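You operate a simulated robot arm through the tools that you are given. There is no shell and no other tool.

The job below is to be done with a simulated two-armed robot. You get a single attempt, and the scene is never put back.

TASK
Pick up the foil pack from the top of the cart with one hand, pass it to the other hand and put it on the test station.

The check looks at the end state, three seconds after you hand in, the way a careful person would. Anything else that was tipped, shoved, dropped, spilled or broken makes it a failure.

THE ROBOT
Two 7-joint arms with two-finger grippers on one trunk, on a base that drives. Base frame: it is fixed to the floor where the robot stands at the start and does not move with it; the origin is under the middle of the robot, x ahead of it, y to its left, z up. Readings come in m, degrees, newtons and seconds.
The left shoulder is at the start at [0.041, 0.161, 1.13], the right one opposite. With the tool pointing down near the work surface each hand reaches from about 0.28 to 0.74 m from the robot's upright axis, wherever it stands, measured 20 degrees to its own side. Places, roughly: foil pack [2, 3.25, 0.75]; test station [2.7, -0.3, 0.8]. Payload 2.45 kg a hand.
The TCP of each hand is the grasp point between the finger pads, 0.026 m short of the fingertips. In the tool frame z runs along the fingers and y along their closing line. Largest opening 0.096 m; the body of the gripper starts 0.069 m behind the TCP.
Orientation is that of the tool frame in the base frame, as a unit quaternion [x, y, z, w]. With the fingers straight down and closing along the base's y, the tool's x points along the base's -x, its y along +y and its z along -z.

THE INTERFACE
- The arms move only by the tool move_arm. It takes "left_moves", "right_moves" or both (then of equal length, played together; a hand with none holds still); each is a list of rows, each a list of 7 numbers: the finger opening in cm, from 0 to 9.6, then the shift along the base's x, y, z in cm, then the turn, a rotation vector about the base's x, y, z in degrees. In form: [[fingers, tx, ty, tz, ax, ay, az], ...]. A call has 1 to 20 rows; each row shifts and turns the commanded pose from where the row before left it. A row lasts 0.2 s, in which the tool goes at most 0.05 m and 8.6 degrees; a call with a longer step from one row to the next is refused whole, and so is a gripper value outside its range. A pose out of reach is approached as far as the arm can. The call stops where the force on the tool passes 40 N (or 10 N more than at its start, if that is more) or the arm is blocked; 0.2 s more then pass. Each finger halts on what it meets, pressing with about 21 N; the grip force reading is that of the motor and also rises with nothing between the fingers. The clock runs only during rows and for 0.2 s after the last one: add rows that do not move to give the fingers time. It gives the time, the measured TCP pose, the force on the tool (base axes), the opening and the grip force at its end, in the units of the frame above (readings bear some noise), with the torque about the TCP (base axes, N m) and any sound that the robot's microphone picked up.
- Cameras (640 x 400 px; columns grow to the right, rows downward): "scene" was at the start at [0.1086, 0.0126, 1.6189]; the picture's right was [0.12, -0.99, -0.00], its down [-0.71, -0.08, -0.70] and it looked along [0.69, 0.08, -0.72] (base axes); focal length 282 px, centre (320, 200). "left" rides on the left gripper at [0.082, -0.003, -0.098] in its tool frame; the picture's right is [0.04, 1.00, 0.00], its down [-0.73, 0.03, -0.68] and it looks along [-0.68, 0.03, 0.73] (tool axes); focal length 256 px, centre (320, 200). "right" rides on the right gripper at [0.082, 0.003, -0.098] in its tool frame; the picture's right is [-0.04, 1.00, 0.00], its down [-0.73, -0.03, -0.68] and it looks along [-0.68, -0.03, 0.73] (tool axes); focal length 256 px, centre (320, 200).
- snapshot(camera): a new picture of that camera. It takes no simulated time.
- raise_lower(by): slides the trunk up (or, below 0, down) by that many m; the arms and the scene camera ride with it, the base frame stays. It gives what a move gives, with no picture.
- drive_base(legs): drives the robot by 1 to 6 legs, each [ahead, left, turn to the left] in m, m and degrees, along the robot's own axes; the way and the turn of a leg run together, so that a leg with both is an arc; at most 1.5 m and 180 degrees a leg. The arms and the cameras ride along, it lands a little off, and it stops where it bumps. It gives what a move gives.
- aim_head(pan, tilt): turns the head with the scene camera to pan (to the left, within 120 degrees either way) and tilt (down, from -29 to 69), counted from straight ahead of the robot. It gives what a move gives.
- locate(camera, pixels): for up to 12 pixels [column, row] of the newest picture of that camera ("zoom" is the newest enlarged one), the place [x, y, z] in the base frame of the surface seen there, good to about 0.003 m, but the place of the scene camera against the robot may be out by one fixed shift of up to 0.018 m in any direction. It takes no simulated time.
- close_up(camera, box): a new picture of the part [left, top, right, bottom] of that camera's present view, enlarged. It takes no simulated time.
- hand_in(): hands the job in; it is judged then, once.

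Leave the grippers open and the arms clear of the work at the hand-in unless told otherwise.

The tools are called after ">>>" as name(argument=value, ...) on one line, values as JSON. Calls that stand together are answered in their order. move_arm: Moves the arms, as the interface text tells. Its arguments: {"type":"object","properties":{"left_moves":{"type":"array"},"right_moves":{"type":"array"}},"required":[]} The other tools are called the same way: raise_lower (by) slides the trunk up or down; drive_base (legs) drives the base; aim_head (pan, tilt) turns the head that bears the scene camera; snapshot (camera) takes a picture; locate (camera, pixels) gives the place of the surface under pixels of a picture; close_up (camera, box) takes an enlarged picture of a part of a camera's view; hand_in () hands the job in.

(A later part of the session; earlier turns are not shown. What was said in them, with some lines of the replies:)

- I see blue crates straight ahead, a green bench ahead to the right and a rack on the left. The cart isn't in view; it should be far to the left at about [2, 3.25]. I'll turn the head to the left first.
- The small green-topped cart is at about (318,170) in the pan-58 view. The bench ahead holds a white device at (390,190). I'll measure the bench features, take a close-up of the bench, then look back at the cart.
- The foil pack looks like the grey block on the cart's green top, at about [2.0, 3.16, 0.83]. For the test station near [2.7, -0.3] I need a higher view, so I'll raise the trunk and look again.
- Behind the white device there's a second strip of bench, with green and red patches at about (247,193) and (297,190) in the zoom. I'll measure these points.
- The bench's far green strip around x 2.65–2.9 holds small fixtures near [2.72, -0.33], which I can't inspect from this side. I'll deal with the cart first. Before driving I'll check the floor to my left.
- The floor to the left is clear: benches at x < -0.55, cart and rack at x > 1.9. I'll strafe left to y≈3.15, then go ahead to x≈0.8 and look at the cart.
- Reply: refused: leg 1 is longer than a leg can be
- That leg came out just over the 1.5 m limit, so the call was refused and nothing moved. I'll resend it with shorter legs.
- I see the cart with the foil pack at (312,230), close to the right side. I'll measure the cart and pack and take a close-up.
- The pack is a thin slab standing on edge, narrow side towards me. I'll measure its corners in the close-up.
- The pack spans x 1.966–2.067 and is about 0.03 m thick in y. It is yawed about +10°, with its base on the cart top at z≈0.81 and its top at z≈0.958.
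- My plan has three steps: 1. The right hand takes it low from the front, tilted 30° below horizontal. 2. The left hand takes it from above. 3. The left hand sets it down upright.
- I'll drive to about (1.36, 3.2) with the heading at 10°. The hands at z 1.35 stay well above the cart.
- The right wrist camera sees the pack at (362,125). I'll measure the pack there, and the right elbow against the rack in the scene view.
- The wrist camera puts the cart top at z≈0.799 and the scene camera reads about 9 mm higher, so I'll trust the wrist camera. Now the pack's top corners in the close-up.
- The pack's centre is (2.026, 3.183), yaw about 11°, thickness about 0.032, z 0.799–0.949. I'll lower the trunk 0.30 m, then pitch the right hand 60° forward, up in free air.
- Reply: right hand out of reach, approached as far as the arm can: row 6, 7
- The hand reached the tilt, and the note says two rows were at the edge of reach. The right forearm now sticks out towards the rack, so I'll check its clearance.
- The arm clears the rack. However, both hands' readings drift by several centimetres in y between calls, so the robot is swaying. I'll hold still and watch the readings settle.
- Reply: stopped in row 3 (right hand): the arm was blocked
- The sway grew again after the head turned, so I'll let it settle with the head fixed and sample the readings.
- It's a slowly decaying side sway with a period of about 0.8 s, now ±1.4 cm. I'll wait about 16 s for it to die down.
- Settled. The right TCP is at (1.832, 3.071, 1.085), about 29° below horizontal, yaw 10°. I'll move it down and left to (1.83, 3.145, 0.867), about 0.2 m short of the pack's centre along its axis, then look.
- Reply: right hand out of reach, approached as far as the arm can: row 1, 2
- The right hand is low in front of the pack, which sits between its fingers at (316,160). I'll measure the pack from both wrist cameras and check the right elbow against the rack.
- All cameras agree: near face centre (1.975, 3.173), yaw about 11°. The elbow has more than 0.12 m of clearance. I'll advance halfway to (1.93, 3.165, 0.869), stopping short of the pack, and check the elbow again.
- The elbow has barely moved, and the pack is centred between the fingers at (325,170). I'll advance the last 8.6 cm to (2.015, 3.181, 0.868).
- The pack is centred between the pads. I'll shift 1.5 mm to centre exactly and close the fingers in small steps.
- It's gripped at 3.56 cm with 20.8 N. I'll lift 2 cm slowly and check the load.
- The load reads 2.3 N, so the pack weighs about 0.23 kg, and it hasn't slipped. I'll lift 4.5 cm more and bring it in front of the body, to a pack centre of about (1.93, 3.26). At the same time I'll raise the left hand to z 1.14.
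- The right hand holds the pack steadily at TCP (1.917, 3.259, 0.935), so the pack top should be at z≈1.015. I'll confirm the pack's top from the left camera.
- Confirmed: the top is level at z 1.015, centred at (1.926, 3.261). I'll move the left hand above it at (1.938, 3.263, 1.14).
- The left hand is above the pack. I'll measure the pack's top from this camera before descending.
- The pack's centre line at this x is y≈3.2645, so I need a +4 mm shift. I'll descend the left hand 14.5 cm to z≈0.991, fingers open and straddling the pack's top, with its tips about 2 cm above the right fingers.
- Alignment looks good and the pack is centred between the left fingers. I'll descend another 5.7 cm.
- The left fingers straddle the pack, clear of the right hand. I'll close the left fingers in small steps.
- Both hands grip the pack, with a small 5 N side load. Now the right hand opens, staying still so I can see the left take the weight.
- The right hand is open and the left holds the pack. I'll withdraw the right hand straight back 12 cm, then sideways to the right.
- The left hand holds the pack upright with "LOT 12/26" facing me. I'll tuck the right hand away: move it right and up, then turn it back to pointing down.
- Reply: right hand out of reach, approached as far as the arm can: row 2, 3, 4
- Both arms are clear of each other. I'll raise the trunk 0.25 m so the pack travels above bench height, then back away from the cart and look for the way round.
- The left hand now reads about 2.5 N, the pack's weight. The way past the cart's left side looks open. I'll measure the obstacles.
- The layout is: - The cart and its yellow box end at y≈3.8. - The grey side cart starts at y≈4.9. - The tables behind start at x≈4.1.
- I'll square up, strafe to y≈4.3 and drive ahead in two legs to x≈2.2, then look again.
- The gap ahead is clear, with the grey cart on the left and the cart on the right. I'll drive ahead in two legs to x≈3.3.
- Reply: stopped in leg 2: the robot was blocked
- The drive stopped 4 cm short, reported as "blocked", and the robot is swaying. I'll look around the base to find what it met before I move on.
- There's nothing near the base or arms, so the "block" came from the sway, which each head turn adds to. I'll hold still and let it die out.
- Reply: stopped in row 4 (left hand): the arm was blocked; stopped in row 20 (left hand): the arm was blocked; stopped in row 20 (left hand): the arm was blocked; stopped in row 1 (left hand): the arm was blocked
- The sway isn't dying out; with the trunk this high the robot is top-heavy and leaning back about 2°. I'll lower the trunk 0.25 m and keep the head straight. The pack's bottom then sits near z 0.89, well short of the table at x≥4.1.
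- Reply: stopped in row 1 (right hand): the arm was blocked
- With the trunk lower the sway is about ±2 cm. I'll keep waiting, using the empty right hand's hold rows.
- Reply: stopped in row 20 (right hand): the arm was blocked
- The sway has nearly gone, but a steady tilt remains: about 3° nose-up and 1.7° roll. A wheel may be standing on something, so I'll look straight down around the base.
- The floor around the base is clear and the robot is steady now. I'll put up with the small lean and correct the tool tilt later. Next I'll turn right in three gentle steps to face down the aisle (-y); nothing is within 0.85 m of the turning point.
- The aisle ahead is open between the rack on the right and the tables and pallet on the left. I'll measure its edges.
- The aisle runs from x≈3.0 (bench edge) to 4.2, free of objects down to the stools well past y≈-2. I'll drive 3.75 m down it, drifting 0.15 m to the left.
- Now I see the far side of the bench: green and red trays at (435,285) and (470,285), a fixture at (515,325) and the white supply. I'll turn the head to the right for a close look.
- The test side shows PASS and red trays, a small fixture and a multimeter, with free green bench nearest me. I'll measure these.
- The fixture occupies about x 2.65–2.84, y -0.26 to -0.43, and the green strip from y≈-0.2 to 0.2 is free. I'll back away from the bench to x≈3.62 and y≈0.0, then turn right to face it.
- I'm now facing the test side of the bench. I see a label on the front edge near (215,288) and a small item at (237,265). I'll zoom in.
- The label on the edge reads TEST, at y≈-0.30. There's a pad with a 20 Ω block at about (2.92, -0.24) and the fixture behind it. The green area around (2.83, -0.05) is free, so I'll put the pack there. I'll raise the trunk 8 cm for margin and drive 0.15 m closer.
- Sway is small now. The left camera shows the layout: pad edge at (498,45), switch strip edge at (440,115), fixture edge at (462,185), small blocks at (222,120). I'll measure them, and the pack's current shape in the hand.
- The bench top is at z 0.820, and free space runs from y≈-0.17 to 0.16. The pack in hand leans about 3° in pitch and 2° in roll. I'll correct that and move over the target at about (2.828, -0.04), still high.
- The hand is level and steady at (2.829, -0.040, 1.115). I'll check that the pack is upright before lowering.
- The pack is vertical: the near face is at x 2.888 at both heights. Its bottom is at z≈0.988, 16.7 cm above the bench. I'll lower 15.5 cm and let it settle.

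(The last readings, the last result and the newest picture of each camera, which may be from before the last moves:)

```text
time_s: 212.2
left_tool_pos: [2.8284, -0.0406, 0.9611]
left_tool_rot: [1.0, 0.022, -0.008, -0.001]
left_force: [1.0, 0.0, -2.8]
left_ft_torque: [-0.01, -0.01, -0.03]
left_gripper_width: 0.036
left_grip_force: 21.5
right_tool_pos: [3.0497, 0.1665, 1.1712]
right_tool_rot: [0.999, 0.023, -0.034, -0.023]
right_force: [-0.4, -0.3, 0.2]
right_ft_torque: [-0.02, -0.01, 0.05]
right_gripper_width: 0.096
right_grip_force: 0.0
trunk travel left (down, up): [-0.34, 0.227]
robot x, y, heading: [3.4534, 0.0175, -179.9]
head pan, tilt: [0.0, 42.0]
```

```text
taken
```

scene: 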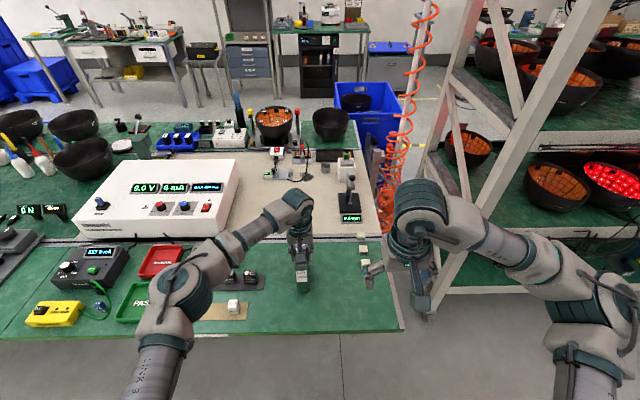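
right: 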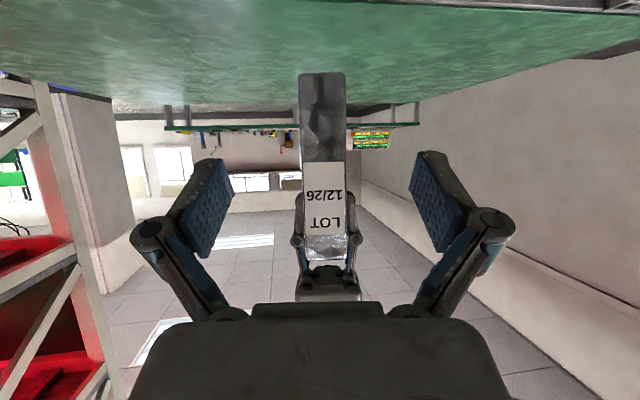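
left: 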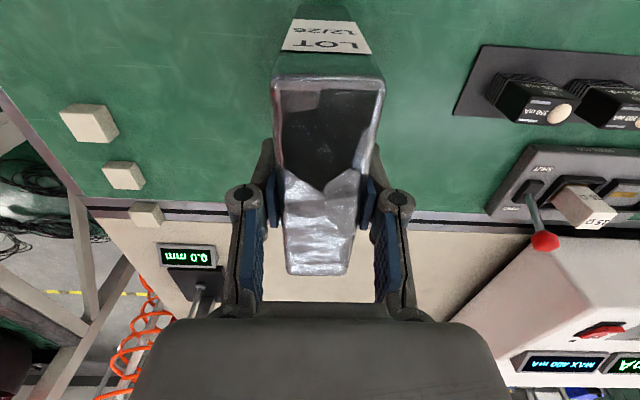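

The bottom is about 1.3 cm above the bench and the force shows only the weight. I'll lower 1.1 cm more, then feel for contact in 2 mm steps.

>>> move_arm(left_moves=[[0, 0, 0, -0.5, 0, 0, 0], [0, 0, 0, -0.4, 0, 0, 0], [0, 0, 0, -0.2, 0, 0, 0], [0, 0, 0, 0, 0, 0, 0], [0, 0, 0, 0, 0, 0, 0]])

>>> move_arm(left_moves=[[0, 0, 0, -0.2, 0, 0, 0], [0, 0, 0, 0, 0, 0, 0]])

>>> move_arm(left_moves=[[0, 0, 0, -0.15, 0, 0, 0], [0, 0, 0, 0, 0, 0, 0]])

```text
time_s: 213.4
left_tool_pos: [2.829, -0.0403, 0.9492]
left_tool_rot: [1.0, 0.021, -0.007, 0.0]
left_force: [-0.2, 0.1, -1.6]
left_ft_torque: [0.0, 0.03, 0.03]
left_gripper_width: 0.0357
left_grip_force: 20.8
right_tool_pos: [3.0495, 0.1672, 1.1705]
right_tool_rot: [0.999, 0.023, -0.035, -0.024]
right_force: [-0.2, 0.3, -0.4]
right_ft_torque: [0.02, -0.01, 0.02]
right_gripper_width: 0.0959
right_grip_force: 0.1
trunk travel left (down, up): [-0.34, 0.227]
robot x, y, heading: [3.4511, 0.0154, -179.6]
head pan, tilt: [0.0, 42.0]
```

```text
time_s: 214.0
left_tool_pos: [2.8287, -0.0401, 0.9479]
left_tool_rot: [1.0, 0.022, -0.009, 0.0]
left_force: [-1.2, 0.4, 2.9]
left_ft_torque: [-0.05, -0.3, 0.01]
left_gripper_width: 0.0356
left_grip_force: 21.2
right_tool_pos: [3.0509, 0.1675, 1.171]
right_tool_rot: [0.999, 0.023, -0.035, -0.024]
right_force: [-0.1, 0.9, 0.8]
right_ft_torque: [-0.01, -0.01, 0.01]
right_gripper_width: 0.0958
right_grip_force: 0.0
trunk travel left (down, up): [-0.34, 0.227]
robot x, y, heading: [3.451, 0.0182, -179.7]
head pan, tilt: [0.0, 42.0]
```

```text
time_s: 214.6
left_tool_pos: [2.8286, -0.0397, 0.9482]
left_tool_rot: [1.0, 0.022, -0.011, 0.0]
left_force: [-2.5, 0.1, 12.9]
left_ft_torque: [-0.02, 0.09, 0.03]
left_gripper_width: 0.0362
left_grip_force: 21.3
right_tool_pos: [3.0514, 0.1664, 1.1716]
right_tool_rot: [0.999, 0.023, -0.036, -0.024]
right_force: [0.4, 0.4, -0.1]
right_ft_torque: [0.0, -0.01, -0.01]
right_gripper_width: 0.0959
right_grip_force: 0.0
trunk travel left (down, up): [-0.34, 0.227]
robot x, y, heading: [3.4527, 0.017, -179.7]
head pan, tilt: [0.0, 42.0]
```

The pack is seated on the bench, with the force up at 12.9 N. I'll ease up about 1 mm to relieve it, then open the fingers gradually.

>>> move_arm(left_moves=[[0, 0, 0, 0.12, 0, 0, 0], [0, 0, 0, 0, 0, 0, 0], [0, 0, 0, 0, 0, 0, 0]])

>>> move_arm(left_moves=[[3.8, 0, 0, 0, 0, 0, 0], [4.2, 0, 0, 0, 0, 0, 0], [5, 0, 0, 0, 0, 0, 0], [6.5, 0, 0, 0, 0, 0, 0], [8, 0, 0, 0, 0, 0, 0], [9.6, 0, 0, 0, 0, 0, 0], [9.6, 0, 0, 0, 0, 0, 0], [9.6, 0, 0, 0, 0, 0, 0]])

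>>> snapshot(camera="left")

>>> snapshot(camera="scene")

```text
time_s: 215.4
left_tool_pos: [2.8289, -0.0403, 0.9469]
left_tool_rot: [1.0, 0.022, -0.009, -0.001]
left_force: [0.3, 0.8, 6.6]
left_ft_torque: [0.05, 0.38, 0.04]
left_gripper_width: 0.0355
left_grip_force: 20.9
right_tool_pos: [3.0507, 0.1687, 1.1708]
right_tool_rot: [0.999, 0.022, -0.034, -0.023]
right_force: [0.6, -0.1, -0.3]
right_ft_torque: [-0.02, -0.01, -0.01]
right_gripper_width: 0.096
right_grip_force: 0.1
trunk travel left (down, up): [-0.34, 0.227]
robot x, y, heading: [3.4541, 0.0177, -179.5]
head pan, tilt: [0.0, 42.0]
```

```text
time_s: 217.2
left_tool_pos: [2.8268, -0.0405, 0.9475]
left_tool_rot: [1.0, 0.022, -0.008, 0.0]
left_force: [-0.1, 0.1, 0.0]
left_ft_torque: [0.0, 0.03, -0.03]
left_gripper_width: 0.0961
left_grip_force: 0.1
right_tool_pos: [3.0501, 0.1666, 1.1709]
right_tool_rot: [0.999, 0.023, -0.034, -0.024]
right_force: [0.5, 0.0, 0.8]
right_ft_torque: [0.0, -0.01, 0.01]
right_gripper_width: 0.0959
right_grip_force: 0.1
trunk travel left (down, up): [-0.34, 0.227]
robot x, y, heading: [3.4556, 0.0205, -179.8]
head pan, tilt: [0.0, 42.0]
```

```text
taken
```

left: 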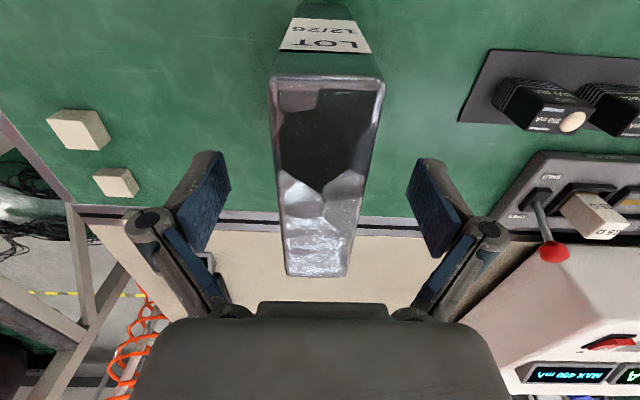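

```text
taken
```

scene: 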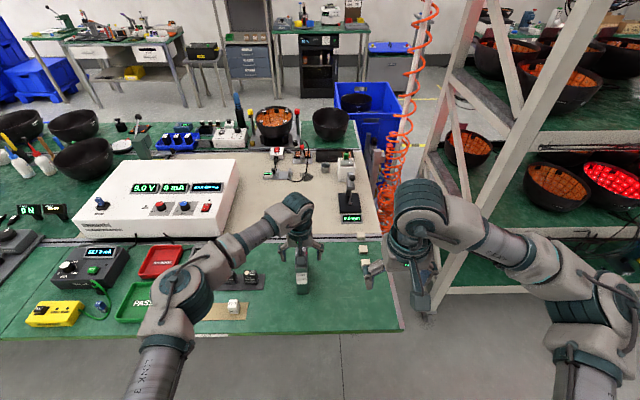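

The pack stands free with the fingers fully open, and both force readings are zero. I'll raise the left hand straight up 20 cm.

>>> move_arm(left_moves=[[9.6, 0, 0, 1, 0, 0, 0], [9.6, 0, 0, 1, 0, 0, 0], [9.6, 0, 0, 1.5, 0, 0, 0], [9.6, 0, 0, 1.5, 0, 0, 0], [9.6, 0, 0, 1.5, 0, 0, 0], [9.6, 0, 0, 1.5, 0, 0, 0], [9.6, 0, 0, 1.5, 0, 0, 0], [9.6, 0, 0, 1.5, 0, 0, 0], [9.6, 0, 0, 1.5, 0, 0, 0], [9.6, 0, 0, 1.5, 0, 0, 0], [9.6, 0, 0, 1.5, 0, 0, 0], [9.6, 0, 0, 1.5, 0, 0, 0], [9.6, 0, 0, 1.5, 0, 0, 0], [9.6, 0, 0, 1.5, 0, 0, 0], [9.6, 0, 0, 0, 0, 0, 0]])

>>> snapshot(camera="left")

>>> snapshot(camera="scene")

```text
time_s: 220.4
left_tool_pos: [2.8265, -0.04, 1.1485]
left_tool_rot: [1.0, 0.022, -0.007, -0.001]
left_force: [0.5, -0.1, 0.1]
left_ft_torque: [0.04, -0.01, 0.01]
left_gripper_width: 0.096
left_grip_force: 0.1
right_tool_pos: [3.049, 0.1662, 1.1708]
right_tool_rot: [0.999, 0.023, -0.035, -0.024]
right_force: [-0.2, -0.3, -0.5]
right_ft_torque: [-0.01, 0.0, 0.04]
right_gripper_width: 0.0961
right_grip_force: 0.1
trunk travel left (down, up): [-0.34, 0.227]
robot x, y, heading: [3.4542, 0.0195, -179.9]
head pan, tilt: [0.0, 42.0]
```

```text
taken
```

left: 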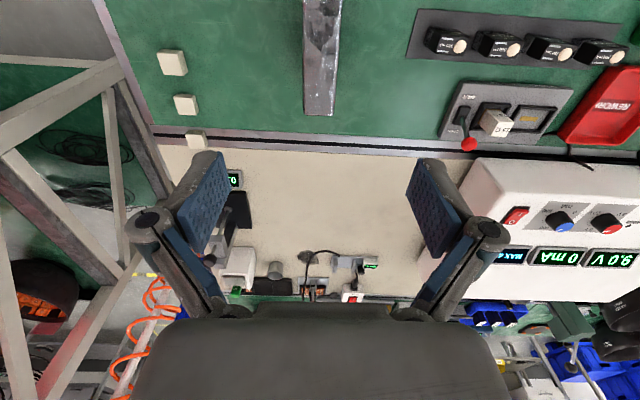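

```text
taken
```

scene: 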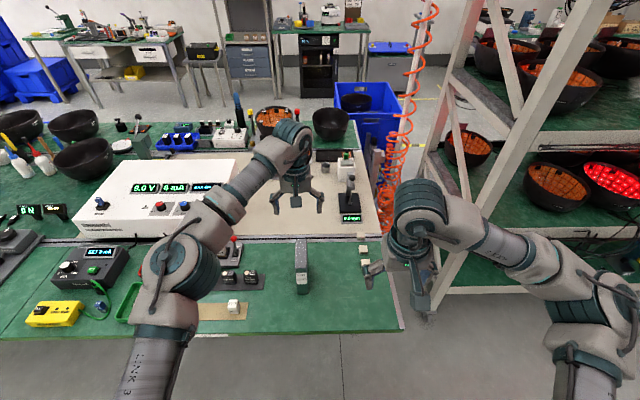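

The pack stands upright on the test bench at (301,262), clear of its neighbours. I'll back the robot off 0.2 m so the arms are clear, then check.

>>> drive_base(legs=[[-0.2, 0, 0]])

>>> close_up(camera="scene", box=[160, 150, 440, 330])

>>> snapshot(camera="scene")

```text
time_s: 222.0
left_tool_pos: [3.0341, -0.0402, 1.1469]
left_tool_rot: [1.0, 0.025, -0.008, 0.0]
left_force: [0.2, 0.5, 1.0]
left_ft_torque: [0.01, 0.02, -0.01]
left_gripper_width: 0.096
left_grip_force: 0.0
right_tool_pos: [3.256, 0.1671, 1.1711]
right_tool_rot: [0.999, 0.024, -0.034, -0.023]
right_force: [0.6, 0.4, 0.7]
right_ft_torque: [0.0, -0.01, 0.01]
right_gripper_width: 0.0961
right_grip_force: 0.0
trunk travel left (down, up): [-0.34, 0.227]
robot x, y, heading: [3.6582, 0.0213, -179.6]
head pan, tilt: [0.0, 42.0]
```

```text
2.22 times, centred on (300, 240) of scene
```

zoom: 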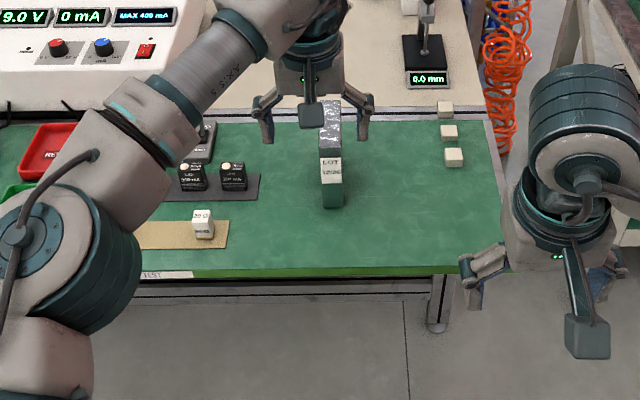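

```text
taken
```

scene: 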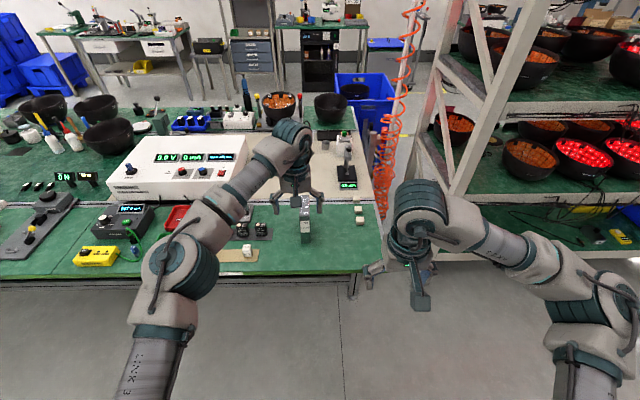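

The pack stands upright on the green test strip with its LOT label facing out. Nothing around it has moved, both grippers are open, and the arms are clear. I'm handing in.

>>> hand_in()

```text
The job is handed in.
```

The foil pack is standing upright on the test station bench, and I've handed the job in. I haven't seen the result of the check.

- **Pick-up and pass:** The right hand took the pack off the cart. It passed it to the left hand in the air, and the left hand carried it round and set it down.
- **Placement:** The pack is at about [2.84, -0.04, 0.82], on the green strip behind the TEST label. It is to one side of the fixture and clear of the parts near it. I took that whole strip to be the test station, because a fixture already stands on the rough point you gave.
- **On the way:** The robot swayed noticeably after some drives and head turns, and one drive stopped 4 cm short, reported as blocked. I found nothing touching the robot, and the pack didn't slip in the gripper.
- **At hand-in:** Both grippers were open and the arms were clear of the pack. In the last pictures nothing else had been moved or tipped.
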